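You operate a simulated robot arm through the tools that you are given. There is no shell and no other tool. Be economical: measure what you need, move in short steps, check, and stop when the job is done.

Carry out the task below with a simulated robot arm. There is one attempt and no reset: what you move stays moved.

Task
Dust the trim box with the teal brush without upsetting its trim.
Fine: lock the wheel before you brush and free it after; put the brush back; leave the box in its dock.

Only the result counts: the job must be done as asked and must still hold three seconds after the hand-in. Knocking over, shifting, dropping, spilling or breaking anything else fails it.

Robot
A 7-joint arm with a two-finger parallel gripper, fixed in place. Base frame: the origin is at the foot of the arm, x ahead of it, y to its left, z up; the work surface is at about z = 0. Lengths are in m, angles in degrees, forces in N, time in s.
With the tool pointing down near the work surface it reaches from about 0.24 to 0.62 m from the base axis. Its first joint turns from -66.0 to 66.0 degrees. Payload 2.6 kg.
The TCP is the grasp point between the finger pads, 0.03 m short of the fingertips. In the tool frame z runs along the fingers and y along their closing line. The gripper opens to 0.094 m. The fingers are 0.028 m wide and 0.01 m thick; the gripper's body (0.05 by 0.096 m) begins 0.055 m behind the TCP.
Orientation is told as [roll, pitch, yaw] about the base's x, y, z axes, in that order, counted from this pose: with the fingers straight down and closing along the base's y, the tool's x points along the base's -x, its y along +y and its z along -z.

Tools
- The arm moves only by the tool nudge_tool. Its argument "deltas" is a list of rows, each a list of 7 numbers: the closure in counts, from 0 (fully open) to 255 (shut), then the shift along the tool's x, y, z in m, then the turn, a rotation vector about the tool's x, y, z in degrees. In form: [[grip, x, y, z, rx, ry, rz], ...]. A call has 1 to 10 rows; each row shifts and turns the commanded pose from where the row before left it, along the tool's axes as they then stand. A row lasts 0.2 s, in which the tool goes at most 0.05 m and 8.6 degrees; a call with a longer step from one row to the next is refused whole, and so is a gripper value outside its range. Where a pose cannot be reached the arm comes as near as it can. A force on the tool above 40 N (or 10 N above the force at the start of the call, whichever is more), or a blocked arm, ends the call early, and 0.2 s more pass. The fingers move at their own pace (about 0.072 m/s each) and stop on an object; they squeeze with about 43 N. The grip force told is the motor's: it shows also when the fingers shut on nothing. Time passes only in rows, and 0.2 s behind the last, so rows that do not move let the fingers close. The reply holds the time, the measured pose of the TCP, the force on the tool along the base axes, the opening and the grip force, in the units named above and with some noise.
- Cameras (640 x 400 px; columns grow to the right, rows downward): "scene" is fixed at [0.0553, 0.4214, 0.5768]; the picture's right is [-0.76, -0.65, 0.00], its down [-0.31, 0.36, -0.88] and it looks along [0.58, -0.67, -0.47] (base axes); focal length 317 px, centre (320, 200). "wrist" rides on the gripper at [-0.037, 0, -0.058] in the tool frame; the picture's right is [0.00, -1.00, 0.00], its down [0.97, 0.00, -0.24] and it looks along [0.24, 0.00, 0.97] (tool axes); focal length 218 px, centre (320, 200). There is no depth. A picture from a camera that has moved, and an enlarged one, comes with that camera's place and axes in the base frame and with its lens. The place of the scene camera against the robot may be out by one fixed shift of up to 0.025 m in any direction.
- get_image(camera): a new picture of that camera. It takes no simulated time.
- close_up(camera, box): a new picture of the part [left, top, right, bottom] of that camera's present view, enlarged. It takes no simulated time.
- close_job(): hands the job in; it is judged then, once.

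Go step by step. Nothing tells you positions but the pictures and the camera data: compare them with the known pose of the tool, close in by small moves and look again before you grip or let go. The budget is 120 turns and 64 pictures, counting those below and the enlarged ones. Unless the task says otherwise, let go and move clear before handing in, and close with one line.

The tools are called after ">>>" as a command line: name --pt "numbers of a row" for each row, then --argument value for the rest, lists and objects as JSON in quotes. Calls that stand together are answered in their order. nudge_tool: Moves the arm, as the interface text tells. Its arguments: {"type":"object","properties":{"deltas":{"type":"array"}},"required":["deltas"]} The other tools are called the same way: get_image (camera) takes a picture; close_up (camera, box) takes an enlarged picture of a part of a camera's view; close_job () hands the job in.

At the start:

```text
clock: 0.0
ee_pos: [0.3601, -0.0258, 0.4144]
ee_rot: [0.0, 0.0, 0.1]
contact_force: [-0.7, -1.7, -0.8]
width: 0.0938
grip_force: 0.1
```

scene: 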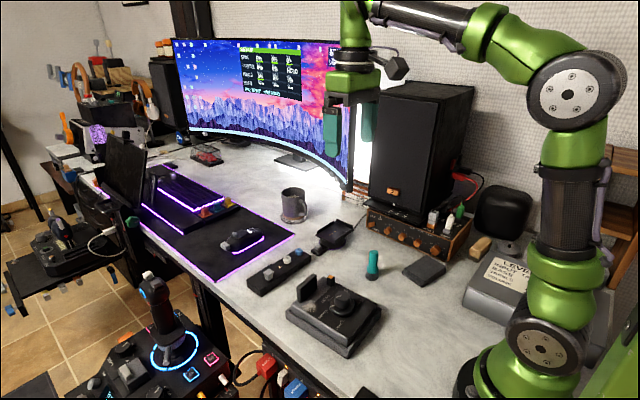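
wrist: 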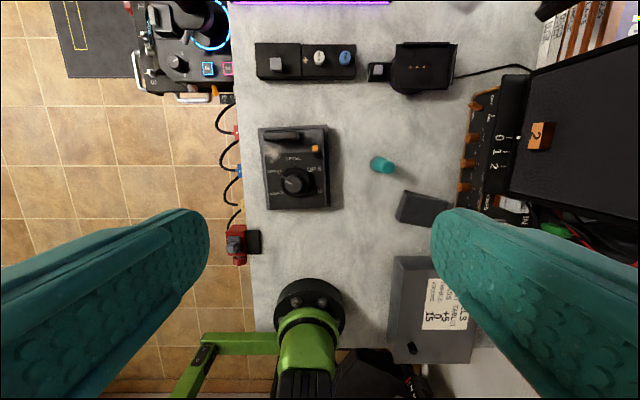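

I see a dark box with a wheel/knob and a lever (likely the trim box), a teal brush standing, a switch panel, and a dock-like tray. I'll enlarge the views to read the labels.

>>> close_up --camera "scene" --box '[230, 180, 470, 370]'

>>> close_up --camera "wrist" --box '[235, 20, 475, 220]'

>>> close_up --camera "wrist" --box '[380, 180, 500, 370]'

```text
2.11 times, centred on (350, 275) of scene
camera zoom: at [0.0553, 0.4214, 0.5768], right [-0.76, -0.65, 0.0], down [-0.31, 0.36, -0.88], along [0.58, -0.67, -0.47], focal length 668 px, centre (257, 42)
```

zoom: 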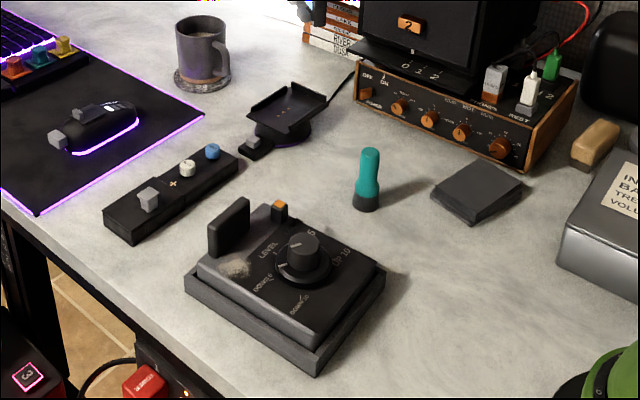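

```text
2.00 times, centred on (355, 120) of wrist
camera zoom: at [0.3969, -0.0245, 0.4722], right [0.0, -1.0, 0.0], down [-0.97, 0.0, 0.24], along [-0.24, 0.0, -0.97], focal length 436 px, centre (250, 360)
```

zoom: 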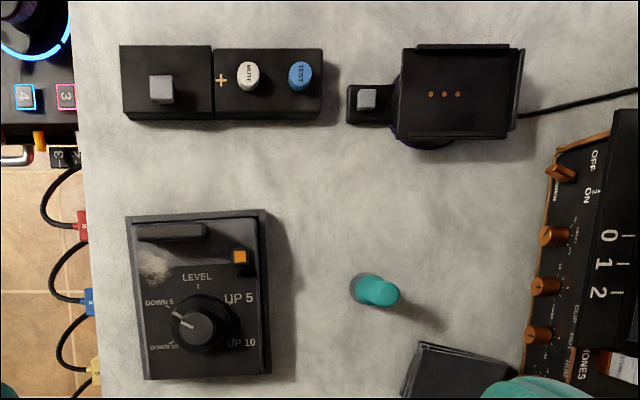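

```text
2.11 times, centred on (440, 275) of wrist
camera zoom: at [0.3969, -0.0245, 0.4722], right [0.0, -1.0, 0.0], down [-0.97, 0.0, 0.24], along [-0.24, 0.0, -0.97], focal length 460 px, centre (67, 42)
```

zoom: 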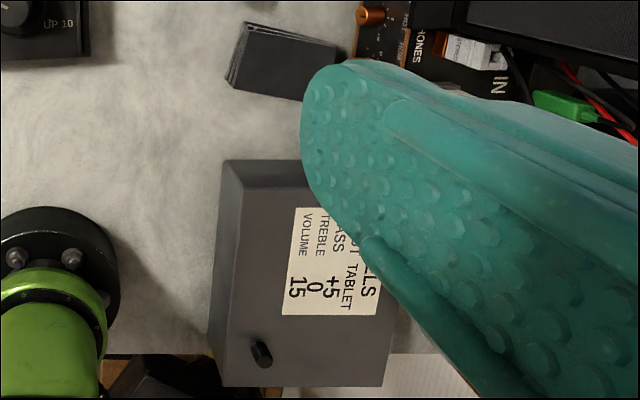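

The box sits near (0.33, 0.03) with a dusty patch, a knob, an upright black plate and an amber piece; the brush stands near (0.36, -0.14). I go lower over the box to look at it.

>>> nudge_tool --pt "0 0 0.014 0.045 0 0 0" --pt "0 0 0.014 0.045 0 0 0" --pt "0 0 0.014 0.045 0 0 0" --pt "0 0 0.014 0.045 0 0 0" --pt "0 0 0 0 0 0 0"

>>> get_image --camera "wrist"

>>> close_up --camera "scene" --box '[280, 255, 390, 365]'

```text
clock: 1.2
ee_pos: [0.3579, 0.0328, 0.2324]
ee_rot: [0.0, 0.0, -0.1]
contact_force: [-0.7, -0.6, 1.1]
width: 0.094
grip_force: 0.0
```

```text
58 pictures are left
camera wrist: at [0.3955, 0.0341, 0.2907], right [0.0, -1.0, 0.0], down [-0.97, 0.0, 0.24], along [-0.24, 0.0, -0.97], focal length 218 px, centre (320, 200)
```

wrist: 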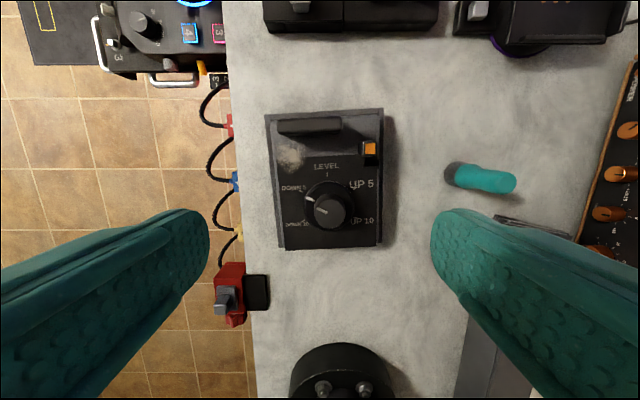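

```text
3.64 times, centred on (335, 310) of scene
camera zoom: at [0.0553, 0.4214, 0.5768], right [-0.76, -0.65, 0.0], down [-0.31, 0.36, -0.88], along [0.58, -0.67, -0.47], focal length 1154 px, centre (266, -200)
```

zoom: 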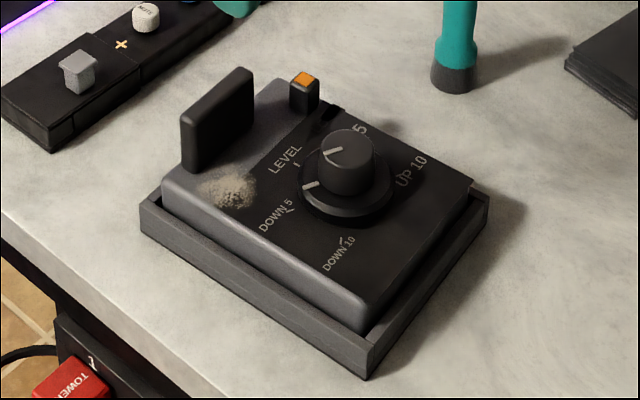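

The amber-topped tab sits at one end of a dark slot beside the knob, likely the wheel lock. I enlarge it.

>>> close_up --camera "wrist" --box '[260, 100, 390, 255]'

>>> close_up --camera "scene" --box '[320, 263, 360, 303]'

```text
2.58 times, centred on (325, 178) of wrist
camera zoom: at [0.3955, 0.0341, 0.2907], right [0.0, -1.0, 0.0], down [-0.97, 0.0, 0.24], along [-0.24, 0.0, -0.97], focal length 563 px, centre (307, 258)
```

zoom: 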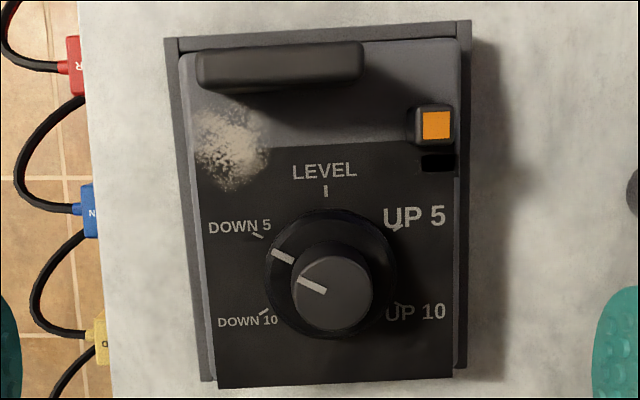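

```text
10.00 times, centred on (340, 283) of scene
camera zoom: at [0.0553, 0.4214, 0.5768], right [-0.76, -0.65, 0.0], down [-0.31, 0.36, -0.88], along [0.58, -0.67, -0.47], focal length 3174 px, centre (120, -630)
```

zoom: 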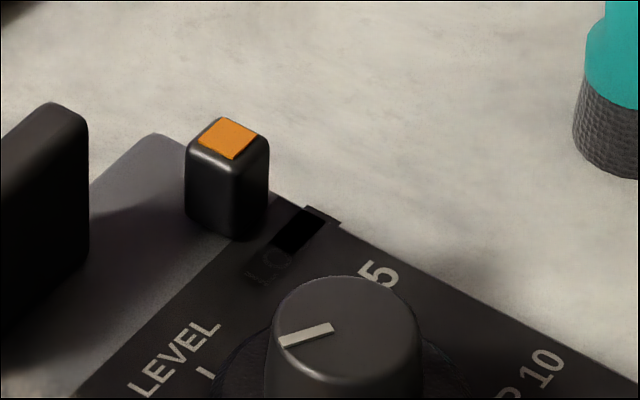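

The slot runs from the tab toward -x, with what seems to be "LO…" lettering by it. I move closer over the tab to measure it.

>>> nudge_tool --pt "0 -0.02 -0.027 0.02 0 0 0" --pt "0 -0.02 -0.026 0.025 0 0 0" --pt "0 0 0 0.025 0 0 0" --pt "0 0 0 0 0 0 0"

>>> close_up --camera "wrist" --box '[200, 120, 440, 300]'

```text
clock: 2.2
ee_pos: [0.3992, -0.0213, 0.1617]
ee_rot: [-0.1, 0.0, 0.0]
contact_force: [0.4, -0.5, 0.1]
width: 0.0938
grip_force: 0.0
```

```text
2.22 times, centred on (320, 210) of wrist
camera zoom: at [0.4364, -0.0213, 0.2202], right [0.0, -1.0, 0.0], down [-0.97, 0.0, 0.24], along [-0.24, 0.0, -0.97], focal length 485 px, centre (320, 178)
```

zoom: 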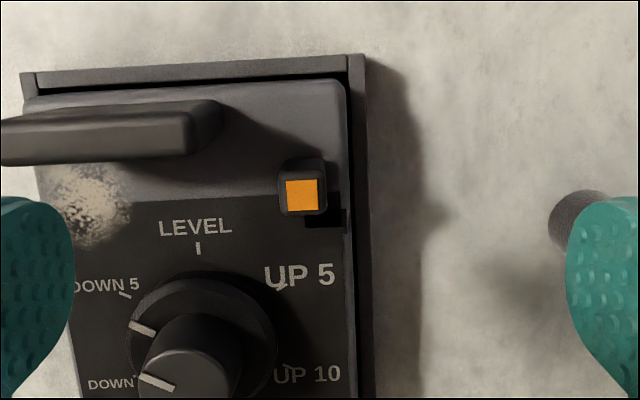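

The tab is near (0.394, -0.016), top at about z 0.072. I enlarge the dark strip from both cameras to learn its direction of travel.

>>> close_up --camera "scene" --box '[328, 270, 348, 290]'

>>> close_up --camera "wrist" --box '[290, 175, 345, 235]'

```text
16.00 times, centred on (338, 280) of scene
camera zoom: at [0.0553, 0.4214, 0.5768], right [-0.76, -0.65, 0.0], down [-0.31, 0.36, -0.88], along [0.58, -0.67, -0.47], focal length 5079 px, centre (32, -1080)
```

zoom: 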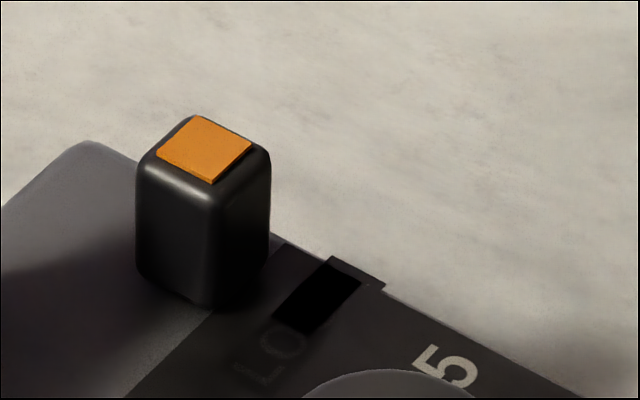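

```text
6.67 times, centred on (318, 205) of wrist
camera zoom: at [0.4364, -0.0213, 0.2202], right [0.0, -1.0, 0.0], down [-0.97, 0.0, 0.24], along [-0.24, 0.0, -0.97], focal length 1455 px, centre (337, 167)
```

zoom: 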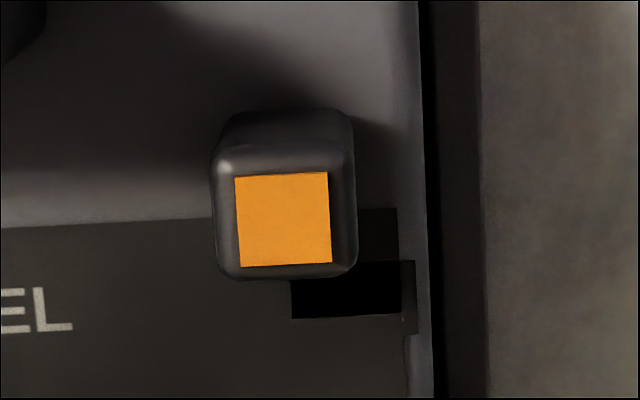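

A dim "LO…" beside a black rectangle lies just on the -x side of the tab. I take a closer view from straight above to decide between a slide and a push.

>>> nudge_tool --pt "0 0.03 0 0 0 0 0" --pt "0 0.025 0 0.015 0 0 0" --pt "0 0 0 0.015 0 0 0" --pt "0 0 0 0 0 0 0"

>>> close_up --camera "wrist" --box '[260, 80, 380, 200]'

```text
clock: 3.2
ee_pos: [0.3451, -0.0226, 0.1334]
ee_rot: [-0.1, 0.0, 0.0]
contact_force: [-0.3, 0.0, -0.7]
width: 0.0939
grip_force: 0.0
```

```text
3.33 times, centred on (320, 140) of wrist
camera zoom: at [0.3809, -0.0223, 0.1911], right [0.0, -1.0, 0.0], down [-0.97, 0.0, 0.24], along [-0.24, 0.0, -0.97], focal length 728 px, centre (320, 400)
```

zoom: 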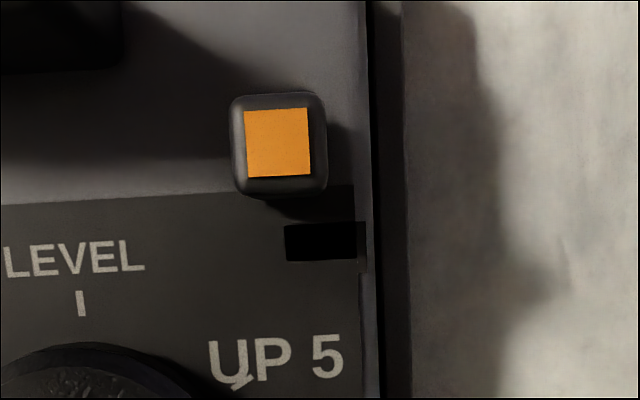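

The label "LOCK" seems centred below the tab. I close the fingers and come above the tab to test gently whether it presses down, which cannot shift anything.

>>> nudge_tool --pt "255 0 0 0 0 0 0" --pt "255 0 0 0 0 0 0" --pt "255 0 0 0 0 0 0" --pt "255 0 0 0 0 0 0" --pt "255 -0.024 0.0035 0 0 0 0" --pt "255 -0.024 0.0035 0 0 0 0" --pt "255 0 0 0.02 0 0 0" --pt "255 0 0 0 0 0 0"

>>> get_image --camera "scene"

>>> close_up --camera "scene" --box '[280, 235, 390, 345]'

```text
clock: 5.0
ee_pos: [0.3938, -0.0143, 0.1113]
ee_rot: [0.1, -0.1, -0.1]
contact_force: [-0.6, -0.4, -0.2]
width: 0.0
grip_force: 33.7
```

```text
50 pictures are left
```

scene: 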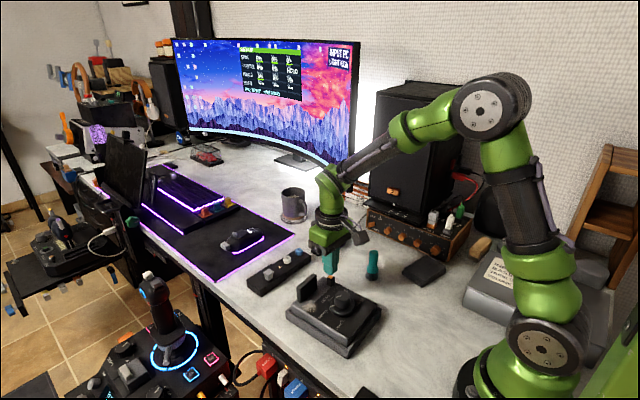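

```text
3.64 times, centred on (335, 290) of scene
camera zoom: at [0.0553, 0.4214, 0.5768], right [-0.76, -0.65, 0.0], down [-0.31, 0.36, -0.88], along [0.58, -0.67, -0.47], focal length 1154 px, centre (266, -127)
```

zoom: 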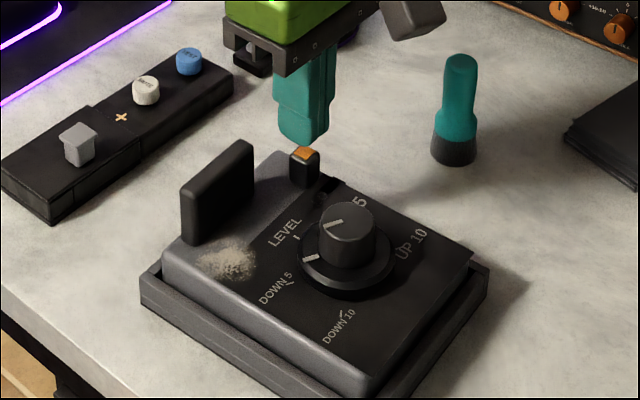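

The closed tips hang just above the tab. I lower gently.

>>> nudge_tool --pt "255 0 -0.001 0.004 0 0 0" --pt "255 0 0 0.003 0 0 0" --pt "255 0 0 0.002 0 0 0" --pt "255 0 0 0.002 0 0 0"

```text
clock: 6.0
ee_pos: [0.3939, -0.0171, 0.1032]
ee_rot: [0.0, 0.0, -0.1]
contact_force: [-0.3, 0.0, 0.0]
width: 0.0002
grip_force: 33.1
```

>>> nudge_tool --pt "255 0 0 0.002 0 0 0" --pt "255 0 0 0.002 0 0 0" --pt "255 0 0 0.001 0 0 0"

>>> close_up --camera "scene" --box '[310, 245, 370, 305]'

```text
clock: 6.8
ee_pos: [0.393, -0.0179, 0.099]
ee_rot: [0.0, 0.1, -0.2]
contact_force: [0.0, -0.4, -0.5]
width: 0.0
grip_force: 32.0
```

```text
6.67 times, centred on (340, 275) of scene
camera zoom: at [0.0553, 0.4214, 0.5768], right [-0.76, -0.65, 0.0], down [-0.31, 0.36, -0.88], along [0.58, -0.67, -0.47], focal length 2116 px, centre (187, -300)
```

zoom: 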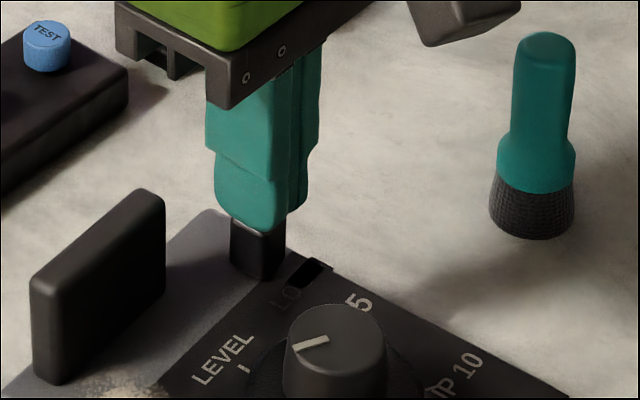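

No contact force yet; I continue in 1 mm steps.

>>> nudge_tool --pt "255 0 0.001 0.001 0 0 0" --pt "255 0 0 0.001 0 0 0" --pt "255 0 0 0.001 0 0 0"

```text
clock: 7.6
ee_pos: [0.3955, -0.0162, 0.0977]
ee_rot: [-0.2, -0.3, -0.1]
contact_force: [0.0, -5.9, 22.6]
width: 0.0001
grip_force: 33.8
```

The tab is rigid under 20 N at z≈0.068, so it isn't a push button; it should slide toward the "LOCK" label. I lift, go to its +x side, and come down beside it.

>>> nudge_tool --pt "255 0 0 -0.015 0 0 0" --pt "255 -0.024 -0.002 0 0 0 0" --pt "255 0 0 0.012 0 0 0" --pt "255 0 0 0.01 0 0 0" --pt "255 0 0 0 0 0 0"

>>> close_up --camera "scene" --box '[310, 245, 370, 305]'

```text
clock: 8.8
ee_pos: [0.4183, -0.0166, 0.0894]
ee_rot: [0.0, 0.0, -0.1]
contact_force: [-0.1, 0.2, -0.5]
width: 0.0
grip_force: 32.9
```

```text
6.67 times, centred on (340, 275) of scene
camera zoom: at [0.0553, 0.4214, 0.5768], right [-0.76, -0.65, 0.0], down [-0.31, 0.36, -0.88], along [0.58, -0.67, -0.47], focal length 2116 px, centre (187, -300)
```

zoom: 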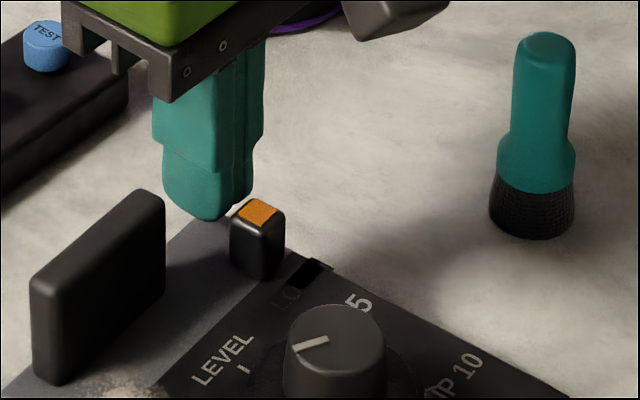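

The fingertip is beside the tab on its +x side. I lower 3 mm and push along -x in small steps.

>>> nudge_tool --pt "255 0 0 0.003 0 0 0" --pt "255 0.003 0 0 0 0 0" --pt "255 0.002 0 0 0 0 0" --pt "255 0.002 0 0 0 0 0" --pt "255 0.001 0 0 0 0 0"

>>> close_up --camera "scene" --box '[310, 245, 370, 305]'

```text
clock: 10.0
ee_pos: [0.4106, -0.0176, 0.0854]
ee_rot: [-0.1, -0.2, -0.1]
contact_force: [9.9, 2.5, 1.8]
width: 0.0002
grip_force: 33.0
```

```text
6.67 times, centred on (340, 275) of scene
camera zoom: at [0.0553, 0.4214, 0.5768], right [-0.76, -0.65, 0.0], down [-0.31, 0.36, -0.88], along [0.58, -0.67, -0.47], focal length 2116 px, centre (187, -300)
```

zoom: 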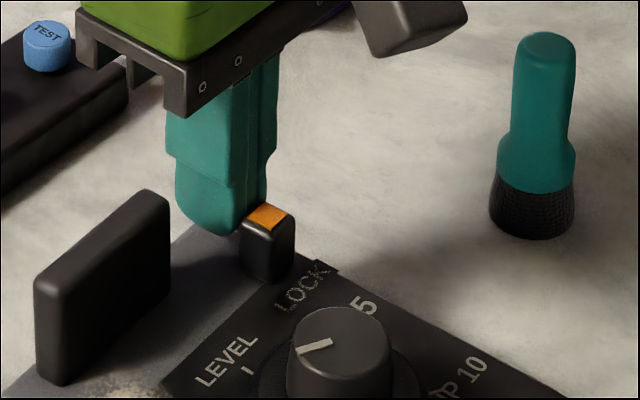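

The tab moved and the "LOCK" lettering is now clear of the black bar; the box settled ~1 mm in its dock. I push a little more to find the end of travel.

>>> nudge_tool --pt "255 0.001 0 0 0 0 0" --pt "255 0.001 0 0 0 0 0" --pt "255 0.001 0 0 0 0 0"

>>> close_up --camera "scene" --box '[310, 245, 370, 305]'

```text
clock: 10.8
ee_pos: [0.4075, -0.0171, 0.0874]
ee_rot: [0.0, -0.3, 0.1]
contact_force: [17.6, 2.4, 3.8]
width: 0.0
grip_force: 32.7
```

```text
6.67 times, centred on (340, 275) of scene
camera zoom: at [0.0553, 0.4214, 0.5768], right [-0.76, -0.65, 0.0], down [-0.31, 0.36, -0.88], along [0.58, -0.67, -0.47], focal length 2116 px, centre (187, -300)
```

zoom: 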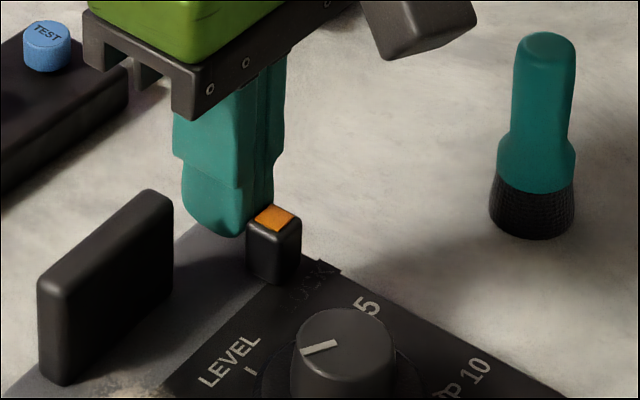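

The box is creeping along with the tab, so I stop and check the dock before pushing further.

>>> close_up --camera "scene" --box '[280, 255, 390, 365]'

>>> close_up --camera "wrist" --box '[200, 100, 440, 250]'

```text
3.64 times, centred on (335, 310) of scene
camera zoom: at [0.0553, 0.4214, 0.5768], right [-0.76, -0.65, 0.0], down [-0.31, 0.36, -0.88], along [0.58, -0.67, -0.47], focal length 1154 px, centre (266, -200)
```

zoom: 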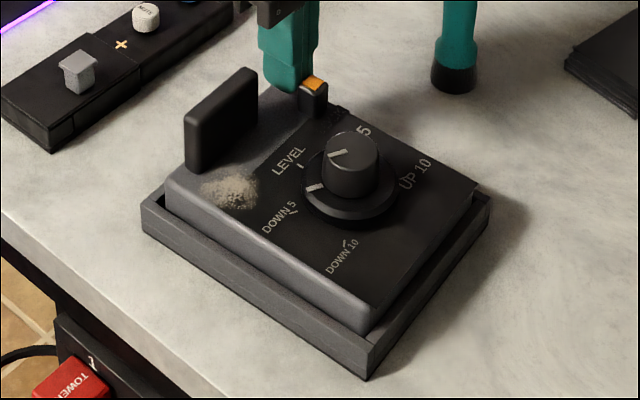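

```text
2.67 times, centred on (320, 175) of wrist
camera zoom: at [0.4443, -0.0163, 0.1445], right [0.0, -1.0, 0.0], down [-0.97, 0.0, 0.24], along [-0.24, 0.0, -0.97], focal length 582 px, centre (320, 267)
```

zoom: 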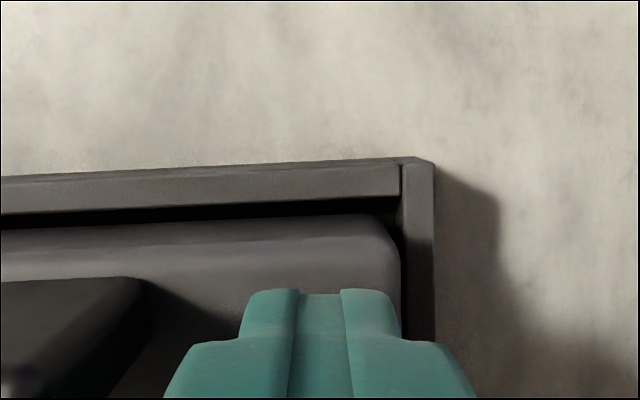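

The dock hasn't visibly moved; the box shifted only within its slack. I back off, lift and look at the tab.

>>> nudge_tool --pt "255 -0.008 0 0 0 0 0" --pt "255 0 0 -0.03 0 0 0" --pt "255 0 -0.025 -0.04 0 0 0" --pt "255 0.02 -0.025 0 0 0 0" --pt "255 0 0 0 0 0 0"

>>> close_up --camera "scene" --box '[280, 255, 390, 365]'

>>> close_up --camera "scene" --box '[310, 245, 370, 305]'

>>> close_up --camera "wrist" --box '[140, 90, 380, 240]'

```text
clock: 12.0
ee_pos: [0.3957, -0.0668, 0.1542]
ee_rot: [0.0, 0.0, -0.1]
contact_force: [-0.2, 0.0, -0.4]
width: 0.0002
grip_force: 33.4
```

```text
3.64 times, centred on (335, 310) of scene
camera zoom: at [0.0553, 0.4214, 0.5768], right [-0.76, -0.65, 0.0], down [-0.31, 0.36, -0.88], along [0.58, -0.67, -0.47], focal length 1154 px, centre (266, -200)
```

zoom: 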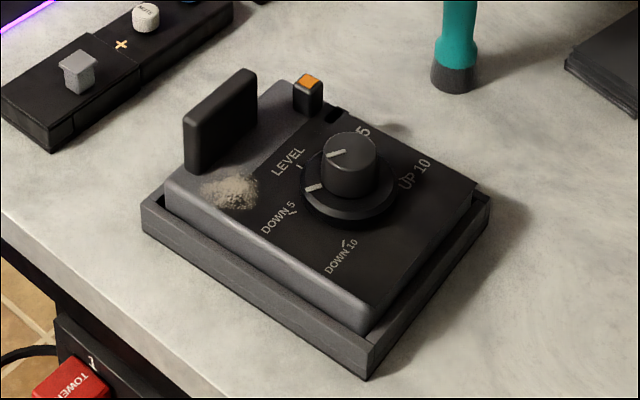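

```text
6.67 times, centred on (340, 275) of scene
camera zoom: at [0.0553, 0.4214, 0.5768], right [-0.76, -0.65, 0.0], down [-0.31, 0.36, -0.88], along [0.58, -0.67, -0.47], focal length 2116 px, centre (187, -300)
```

zoom: 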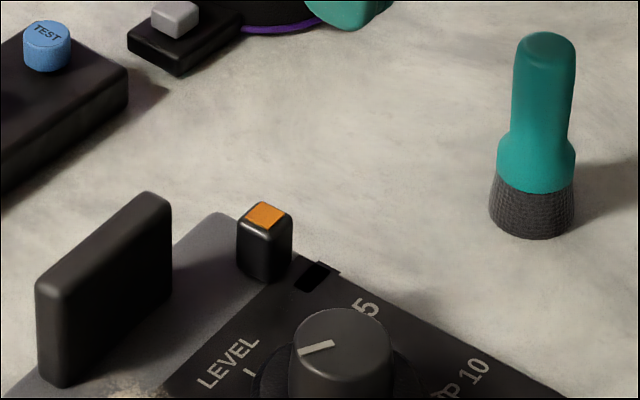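

```text
2.67 times, centred on (260, 165) of wrist
camera zoom: at [0.4311, -0.0658, 0.2125], right [0.0, -1.0, 0.0], down [-0.97, 0.0, 0.24], along [-0.24, 0.0, -0.97], focal length 582 px, centre (480, 293)
```

zoom: 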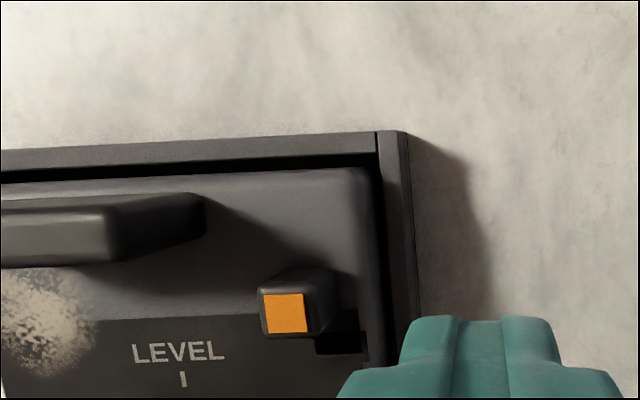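

The tab moved ~3 mm relative to the box and sprang back, so it has a spring or a detent I didn't overcome. The box is now backed by the dock wall, so I push again, further.

>>> nudge_tool --pt "255 -0.022 0.025 0 0 0 0" --pt "255 0 0.024 0 0 0 0" --pt "255 0 0 0.04 0 0 0" --pt "255 0 0 0.027 0 0 0" --pt "255 0.004 0 0 0 0 0" --pt "255 0.003 0 0 0 0 0" --pt "255 0.003 0 0 0 0 0" --pt "255 0.002 0 0 0 0 0" --pt "255 0 0 0 0 0 0"

>>> close_up --camera "scene" --box '[280, 255, 390, 365]'

```text
clock: 14.0
ee_pos: [0.4069, -0.0182, 0.0901]
ee_rot: [0.0, -0.3, -0.1]
contact_force: [17.0, 2.9, 4.1]
width: 0.0001
grip_force: 32.5
```

```text
3.64 times, centred on (335, 310) of scene
camera zoom: at [0.0553, 0.4214, 0.5768], right [-0.76, -0.65, 0.0], down [-0.31, 0.36, -0.88], along [0.58, -0.67, -0.47], focal length 1154 px, centre (266, -200)
```

zoom: 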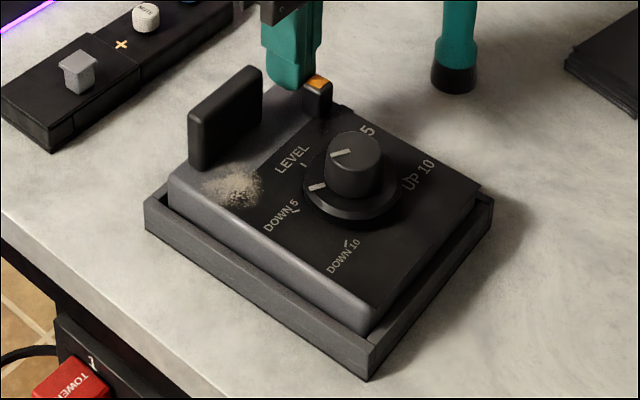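

The whole dock is starting to creep at 17 N, so I must not push harder this way. I look at how the tab sits under load before backing off.

>>> close_up --camera "scene" --box '[325, 265, 355, 295]'

>>> nudge_tool --pt "255 -0.01 0 0 0 0 0" --pt "255 0 0 -0.025 0 0 0" --pt "255 0 0 0 0 0 0"

>>> close_up --camera "scene" --box '[325, 265, 355, 295]'

```text
13.33 times, centred on (340, 280) of scene
camera zoom: at [0.0553, 0.4214, 0.5768], right [-0.76, -0.65, 0.0], down [-0.31, 0.36, -0.88], along [0.58, -0.67, -0.47], focal length 4232 px, centre (53, -867)
```

zoom: 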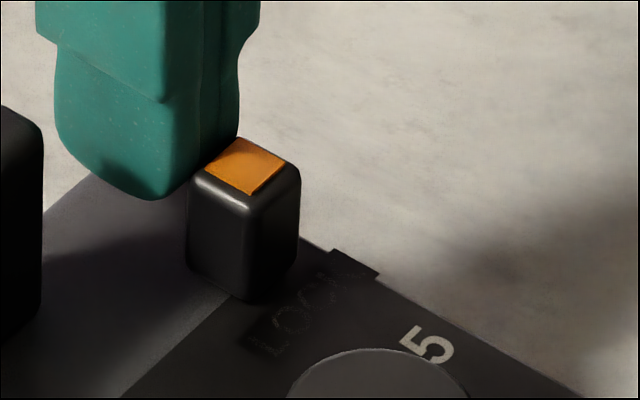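

```text
clock: 14.8
ee_pos: [0.413, -0.019, 0.1146]
ee_rot: [0.1, 0.0, -0.2]
contact_force: [0.2, -0.4, -0.2]
width: 0.0004
grip_force: 32.9
```

```text
13.33 times, centred on (340, 280) of scene
camera zoom: at [0.0553, 0.4214, 0.5768], right [-0.76, -0.65, 0.0], down [-0.31, 0.36, -0.88], along [0.58, -0.67, -0.47], focal length 4232 px, centre (53, -867)
```

zoom: 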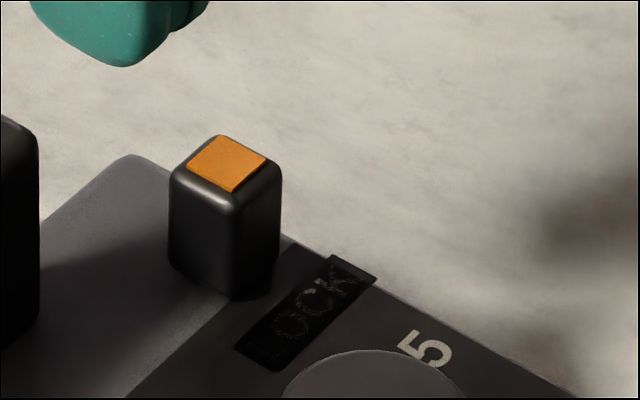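

The tab is a slider along x (it translated without tilting) with a spring or detent. To keep the dock from creeping, I'll pinch the tab and press down while sliding it. First I position above it, half open, and look.

>>> nudge_tool --pt "255 0 0 -0.02 0 0 0" --pt "157 0.03 0.002 0 0 0 0" --pt "157 0 0 0 0 0 0" --pt "157 0 0 0 0 0 0"

>>> get_image --camera "wrist"

>>> close_up --camera "scene" --box '[280, 255, 390, 365]'

```text
clock: 15.8
ee_pos: [0.3847, -0.0175, 0.1323]
ee_rot: [0.0, -0.1, -0.1]
contact_force: [-1.4, 0.4, -0.2]
width: 0.0363
grip_force: 0.1
```

```text
36 pictures are left
camera wrist: at [0.4211, -0.0165, 0.191], right [0.0, -1.0, 0.0], down [-0.97, 0.0, 0.24], along [-0.24, 0.0, -0.97], focal length 218 px, centre (320, 200)
```

wrist: 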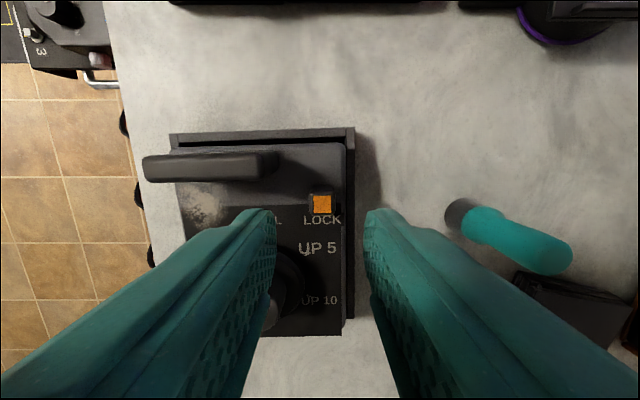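

```text
3.64 times, centred on (335, 310) of scene
camera zoom: at [0.0553, 0.4214, 0.5768], right [-0.76, -0.65, 0.0], down [-0.31, 0.36, -0.88], along [0.58, -0.67, -0.47], focal length 1154 px, centre (266, -200)
```

zoom: 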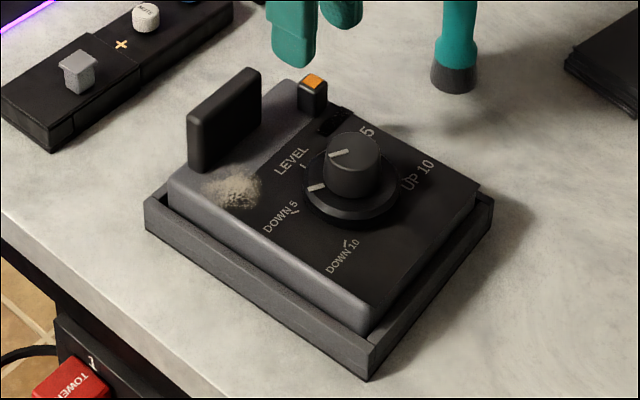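

The tab is between the fingers, and the plate is just beyond them in +x. I lower around the tab and close on it.

>>> nudge_tool --pt "157 0.002 0 0.025 0 0 0" --pt "157 0 0 0.015 0 0 0" --pt "157 0 0 0.005 0 0 0" --pt "200 0 0 0 0 0 0" --pt "220 0 0 0 0 0 0" --pt "255 0 0 0 0 0 0" --pt "255 0 0 0 0 0 0"

>>> close_up --camera "scene" --box '[280, 255, 390, 365]'

```text
clock: 17.4
ee_pos: [0.3815, -0.0168, 0.0869]
ee_rot: [-0.1, 0.1, -0.1]
contact_force: [0.6, -2.4, 0.3]
width: 0.0145
grip_force: 43.2
```

```text
3.64 times, centred on (335, 310) of scene
camera zoom: at [0.0553, 0.4214, 0.5768], right [-0.76, -0.65, 0.0], down [-0.31, 0.36, -0.88], along [0.58, -0.67, -0.47], focal length 1154 px, centre (266, -200)
```

zoom: 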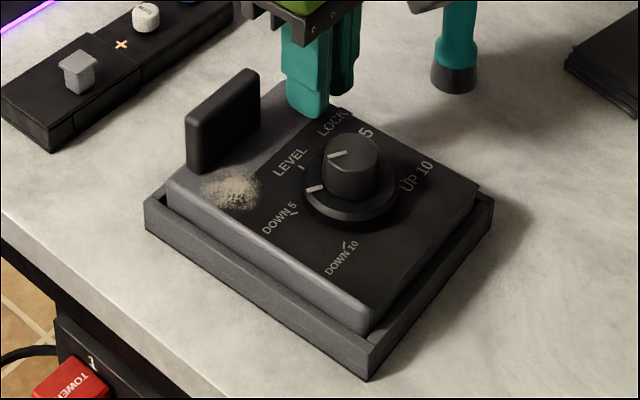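

The tab is pinched (14.5 mm wide). I press down lightly and slide toward -x in small steps.

>>> nudge_tool --pt "255 0 0 0.002 0 0 0" --pt "255 0.002 0 0 0 0 0" --pt "255 0.002 0 0 0 0 0"

```text
clock: 18.2
ee_pos: [0.3785, -0.0168, 0.0873]
ee_rot: [-0.1, -0.4, 0.1]
contact_force: [9.1, -8.3, 9.4]
width: 0.0146
grip_force: 42.8
```

>>> nudge_tool --pt "255 0 0 0.001 0 0 0" --pt "255 0.002 0 0 0 0 0" --pt "255 0.001 0 0 0 0 0"

>>> close_up --camera "scene" --box '[280, 255, 390, 365]'

```text
clock: 19.0
ee_pos: [0.3782, -0.0174, 0.087]
ee_rot: [-0.1, -0.6, 0.1]
contact_force: [15.2, -9.8, 21.5]
width: 0.0145
grip_force: 43.3
```

```text
3.64 times, centred on (335, 310) of scene
camera zoom: at [0.0552, 0.4214, 0.5768], right [-0.76, -0.65, 0.0], down [-0.31, 0.36, -0.88], along [0.58, -0.67, -0.47], focal length 1154 px, centre (266, -200)
```

zoom: 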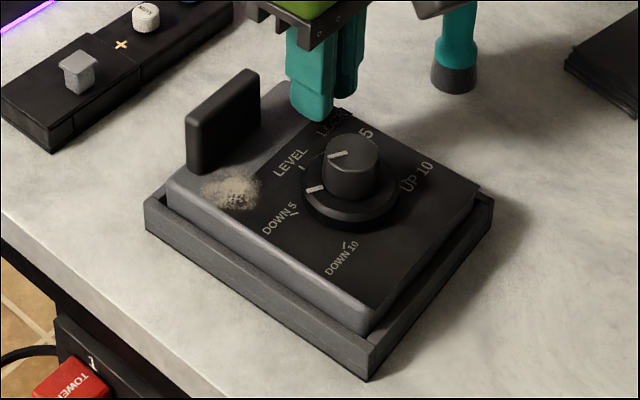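

The tab moved ~3 mm, then hit something firm (15 N, no more travel), and the dock held. I open the fingers in place and lift to see whether it stays.

>>> nudge_tool --pt "255 -0.002 0 -0.003 0 0 0" --pt "157 0 0 0 0 0 0" --pt "157 0 0 0 0 0 0" --pt "157 0 0 -0.03 0 0 0" --pt "157 0 0 0 0 0 0"

>>> close_up --camera "scene" --box '[325, 265, 355, 295]'

```text
clock: 20.2
ee_pos: [0.3766, -0.0159, 0.1176]
ee_rot: [-0.1, 0.1, 0.0]
contact_force: [-0.5, 0.3, -1.1]
width: 0.0363
grip_force: 0.0
```

```text
13.33 times, centred on (340, 280) of scene
camera zoom: at [0.0553, 0.4214, 0.5768], right [-0.76, -0.65, 0.0], down [-0.31, 0.36, -0.88], along [0.58, -0.67, -0.47], focal length 4232 px, centre (53, -867)
```

zoom: 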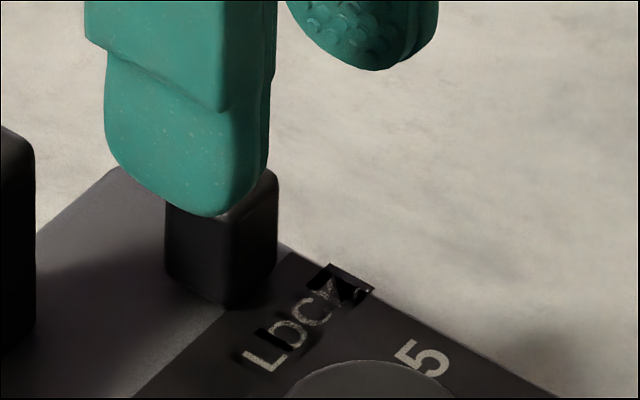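

>>> nudge_tool --pt "157 -0.03 -0.03 -0.03 0 0 0" --pt "157 0 -0.03 0 0 0 0" --pt "157 0 0 0 0 0 0"

>>> close_up --camera "scene" --box '[325, 265, 355, 295]'

>>> close_up --camera "wrist" --box '[120, 90, 360, 300]'

```text
refused: row 1 steps farther than a row can; nothing moved
```

```text
13.33 times, centred on (340, 280) of scene
camera zoom: at [0.0553, 0.4214, 0.5768], right [-0.76, -0.65, 0.0], down [-0.31, 0.36, -0.88], along [0.58, -0.67, -0.47], focal length 4232 px, centre (53, -867)
```

zoom: 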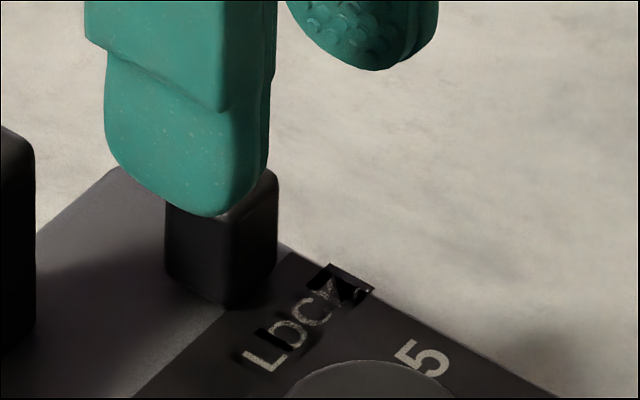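

```text
1.90 times, centred on (240, 195) of wrist
camera zoom: at [0.4132, -0.0147, 0.1757], right [0.0, -1.0, 0.0], down [-0.97, 0.0, 0.24], along [-0.24, 0.0, -0.97], focal length 416 px, centre (472, 210)
```

zoom: 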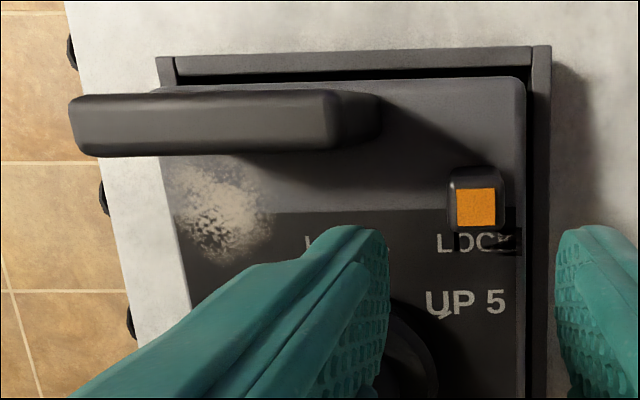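

The tab returned again, about linearly (~4.5 N/mm), so I haven't passed the detent. I pinch again, first feel the +x direction, to learn where its stops are.

>>> nudge_tool --pt "157 -0.009 0 0.01 0 0 0" --pt "157 0 -0.001 0.02 0 0 0" --pt "200 0 0 0 0 0 0" --pt "225 0 0 0 0 0 0" --pt "255 0 0 0 0 0 0" --pt "255 0 0 0 0 0 0"

>>> nudge_tool --pt "255 -0.001 0 0 0 0 0" --pt "255 -0.001 0 0 0 0 0"

```text
clock: 21.6
ee_pos: [0.3871, -0.0166, 0.0873]
ee_rot: [0.0, 0.1, -0.1]
contact_force: [0.3, -3.5, -0.4]
width: 0.0147
grip_force: 43.1
```

```text
clock: 22.2
ee_pos: [0.3882, -0.0163, 0.0872]
ee_rot: [0.0, 0.0, 0.1]
contact_force: [-0.4, -0.6, -0.6]
width: 0.0149
grip_force: 43.2
```

Moving 2 mm toward +x meets no force at all. I keep going slowly that way.

>>> nudge_tool --pt "255 -0.002 0 0 0 0 0" --pt "255 -0.002 0 0 0 0 0"

>>> close_up --camera "scene" --box '[310, 245, 370, 305]'

```text
clock: 22.8
ee_pos: [0.3934, -0.0177, 0.0898]
ee_rot: [0.1, 0.0, -0.1]
contact_force: [0.5, -2.3, 0.0]
width: 0.0141
grip_force: 43.0
```

```text
6.67 times, centred on (340, 275) of scene
camera zoom: at [0.0553, 0.4214, 0.5768], right [-0.76, -0.65, 0.0], down [-0.31, 0.36, -0.88], along [0.58, -0.67, -0.47], focal length 2116 px, centre (187, -300)
```

zoom: 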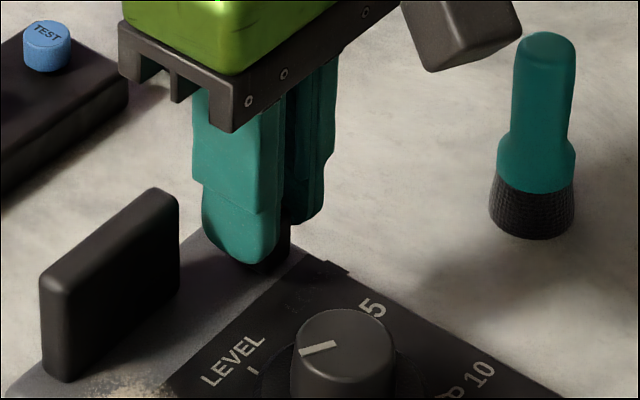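

The tab follows freely toward +x, so its travel is that way and it had been at its -x stop. I continue to the +x end.

>>> nudge_tool --pt "255 -0.002 0 0 0 0 0" --pt "255 -0.002 0 0 0 0 0"

```text
clock: 23.4
ee_pos: [0.3976, -0.0175, 0.0888]
ee_rot: [0.0, -0.1, 0.0]
contact_force: [-0.6, -2.6, 0.1]
width: 0.0142
grip_force: 43.3
```

>>> nudge_tool --pt "255 -0.0015 0 0 0 0 0" --pt "255 -0.0015 0 0 0 0 0"

>>> close_up --camera "scene" --box '[310, 245, 370, 305]'

```text
clock: 24.0
ee_pos: [0.3993, -0.0173, 0.0896]
ee_rot: [0.1, 0.0, 0.1]
contact_force: [0.0, -3.0, 0.3]
width: 0.0141
grip_force: 42.8
```

```text
6.67 times, centred on (340, 275) of scene
camera zoom: at [0.0553, 0.4214, 0.5768], right [-0.76, -0.65, 0.0], down [-0.31, 0.36, -0.88], along [0.58, -0.67, -0.47], focal length 2116 px, centre (187, -300)
```

zoom: 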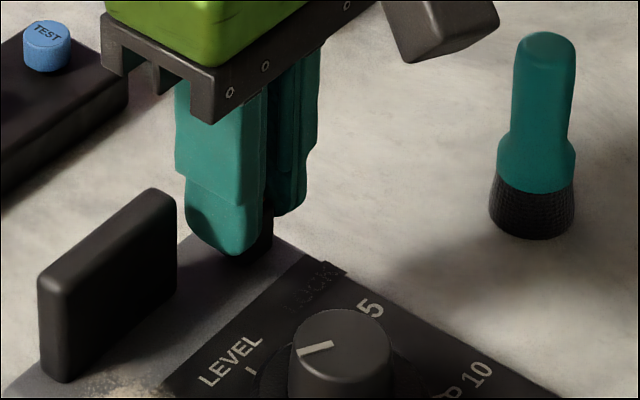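

The tab has moved ~10 mm and the box began to follow, so it is at its +x end. I release, lift and check.

>>> nudge_tool --pt "200 0 0 0 0 0 0" --pt "157 0 0 0 0 0 0" --pt "157 0 0 -0.03 0 0 0" --pt "157 0 0 -0.04 0 0 0" --pt "157 0 -0.04 0 0 0 0" --pt "157 0 -0.04 0 0 0 0" --pt "157 0 0 0 0 0 0"

>>> close_up --camera "scene" --box '[310, 245, 370, 305]'

>>> get_image --camera "wrist"

```text
clock: 25.6
ee_pos: [0.3993, -0.0994, 0.1589]
ee_rot: [0.0, -0.1, 0.1]
contact_force: [0.2, -0.7, 0.3]
width: 0.0364
grip_force: 0.1
```

```text
6.67 times, centred on (340, 275) of scene
camera zoom: at [0.0553, 0.4214, 0.5768], right [-0.76, -0.65, 0.0], down [-0.31, 0.36, -0.88], along [0.58, -0.67, -0.47], focal length 2116 px, centre (187, -300)
```

zoom: 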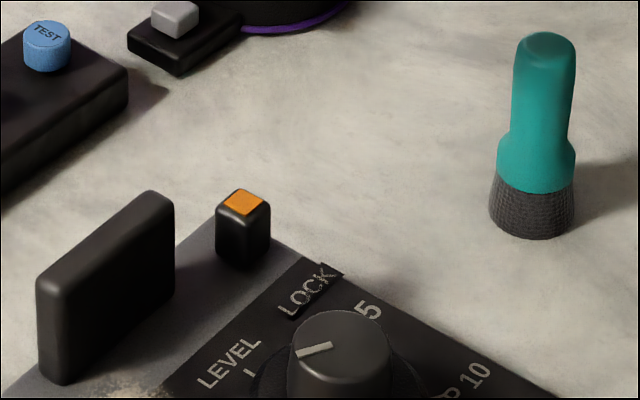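

```text
26 pictures are left
camera wrist: at [0.4359, -0.098, 0.2175], right [0.0, -1.0, 0.0], down [-0.97, 0.0, 0.24], along [-0.24, 0.0, -0.97], focal length 218 px, centre (320, 200)
```

wrist: 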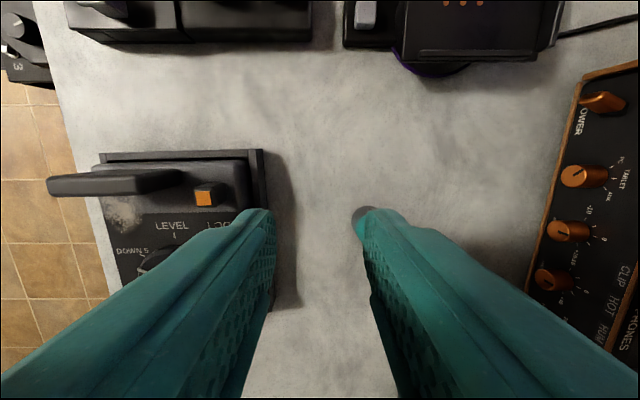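

The tab now stays at the far (+x) end: locked. Next is the brush near (0.362, -0.139); I move above it with the fingers open and look.

>>> nudge_tool --pt "80 0.018 -0.02 0 0 0 0" --pt "80 0.018 -0.02 0 0 0 0" --pt "80 0 0 0 0 0 0"

>>> get_image --camera "wrist"

```text
clock: 26.4
ee_pos: [0.3618, -0.1385, 0.1573]
ee_rot: [0.0, 0.0, -0.1]
contact_force: [-0.7, -0.7, -0.2]
width: 0.0647
grip_force: 0.0
```

```text
25 pictures are left
camera wrist: at [0.3985, -0.1375, 0.2161], right [0.0, -1.0, 0.0], down [-0.97, 0.0, 0.24], along [-0.24, 0.0, -0.97], focal length 218 px, centre (320, 200)
```

wrist: 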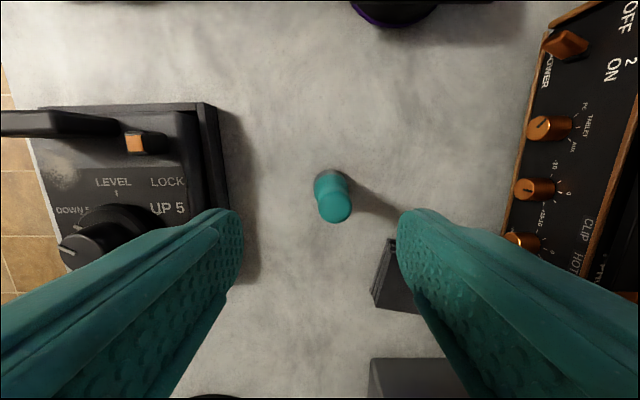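

The brush axis is at about (0.360, -0.148). I centre and lower around the handle, then close.

>>> nudge_tool --pt "80 0.002 -0.0095 0.02 0 0 0" --pt "80 0 0 0.035 0 0 0" --pt "80 0 0 0.034 0 0 0" --pt "80 0 0 0 0 0 0"

>>> get_image --camera "wrist"

>>> close_up --camera "scene" --box '[320, 225, 420, 305]'

```text
clock: 27.4
ee_pos: [0.3608, -0.1481, 0.072]
ee_rot: [0.0, 0.0, -0.1]
contact_force: [0.4, 0.8, -0.5]
width: 0.0644
grip_force: 0.0
```

```text
24 pictures are left
camera wrist: at [0.397, -0.1474, 0.1298], right [0.0, -1.0, 0.0], down [-0.97, 0.0, 0.24], along [-0.24, 0.0, -0.97], focal length 218 px, centre (320, 200)
```

wrist: 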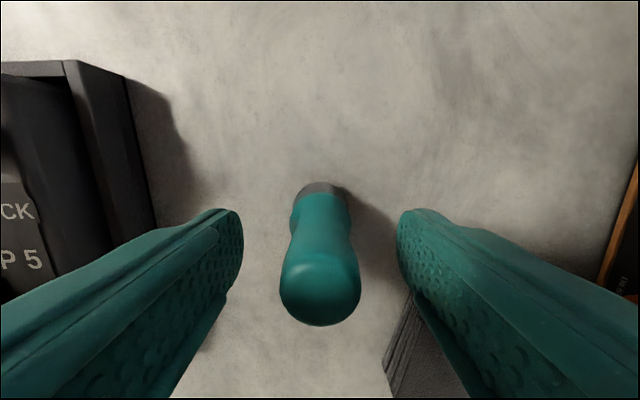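

```text
5.00 times, centred on (370, 265) of scene
camera zoom: at [0.0553, 0.4214, 0.5768], right [-0.76, -0.65, 0.0], down [-0.31, 0.36, -0.88], along [0.58, -0.67, -0.47], focal length 1587 px, centre (70, -125)
```

zoom: 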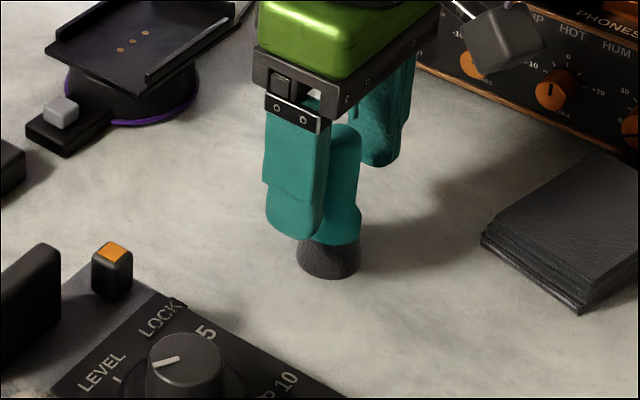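

The handle is centred between the pads. I close.

>>> nudge_tool --pt "140 0.002 0 0.002 0 0 0" --pt "180 0 0 0 0 0 0" --pt "255 0 0 0 0 0 0" --pt "255 0 0 0 0 0 0" --pt "255 0 0 0 0 0 0"

```text
clock: 28.6
ee_pos: [0.3588, -0.1488, 0.0697]
ee_rot: [0.0, -0.1, 0.0]
contact_force: [-1.2, 0.1, -0.7]
width: 0.0225
grip_force: 42.5
```

The brush is held (22.5 mm, TCP z 0.0697 at its rest spot). I lift it and carry it over the dust patch.

>>> nudge_tool --pt "255 0 0 -0.03 0 0 0" --pt "255 0 0 -0.045 0 0 0" --pt "255 0 0 -0.045 0 0 0" --pt "255 -0.004 0.042 0 0 0 0" --pt "255 -0.004 0.042 0 0 0 0" --pt "255 -0.004 0.042 0 0 0 0" --pt "255 -0.004 0.042 0 0 0 0" --pt "255 -0.004 0.041 0 0 0 0" --pt "255 0 0 0 0 0 0"

>>> get_image --camera "wrist"

>>> close_up --camera "scene" --box '[260, 225, 390, 345]'

```text
clock: 30.6
ee_pos: [0.3808, 0.0638, 0.1866]
ee_rot: [0.0, -0.1, -0.2]
contact_force: [0.6, -0.2, -0.4]
width: 0.0226
grip_force: 42.7
```

```text
22 pictures are left
camera wrist: at [0.4174, 0.0652, 0.2445], right [0.0, -1.0, 0.0], down [-0.97, 0.0, 0.24], along [-0.24, 0.0, -0.97], focal length 218 px, centre (320, 200)
```

wrist: 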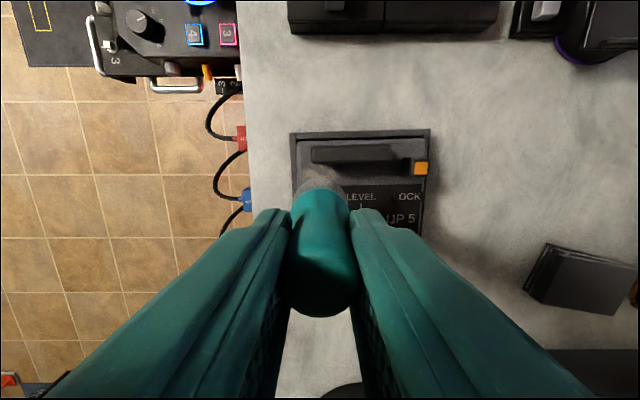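

```text
3.33 times, centred on (325, 285) of scene
camera zoom: at [0.0553, 0.4214, 0.5768], right [-0.76, -0.65, 0.0], down [-0.31, 0.36, -0.88], along [0.58, -0.67, -0.47], focal length 1058 px, centre (303, -83)
```

zoom: 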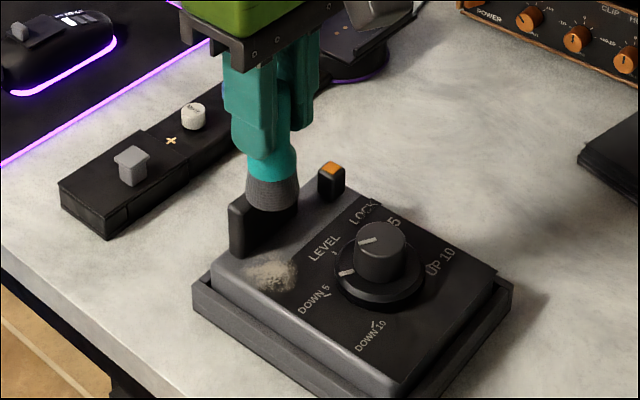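

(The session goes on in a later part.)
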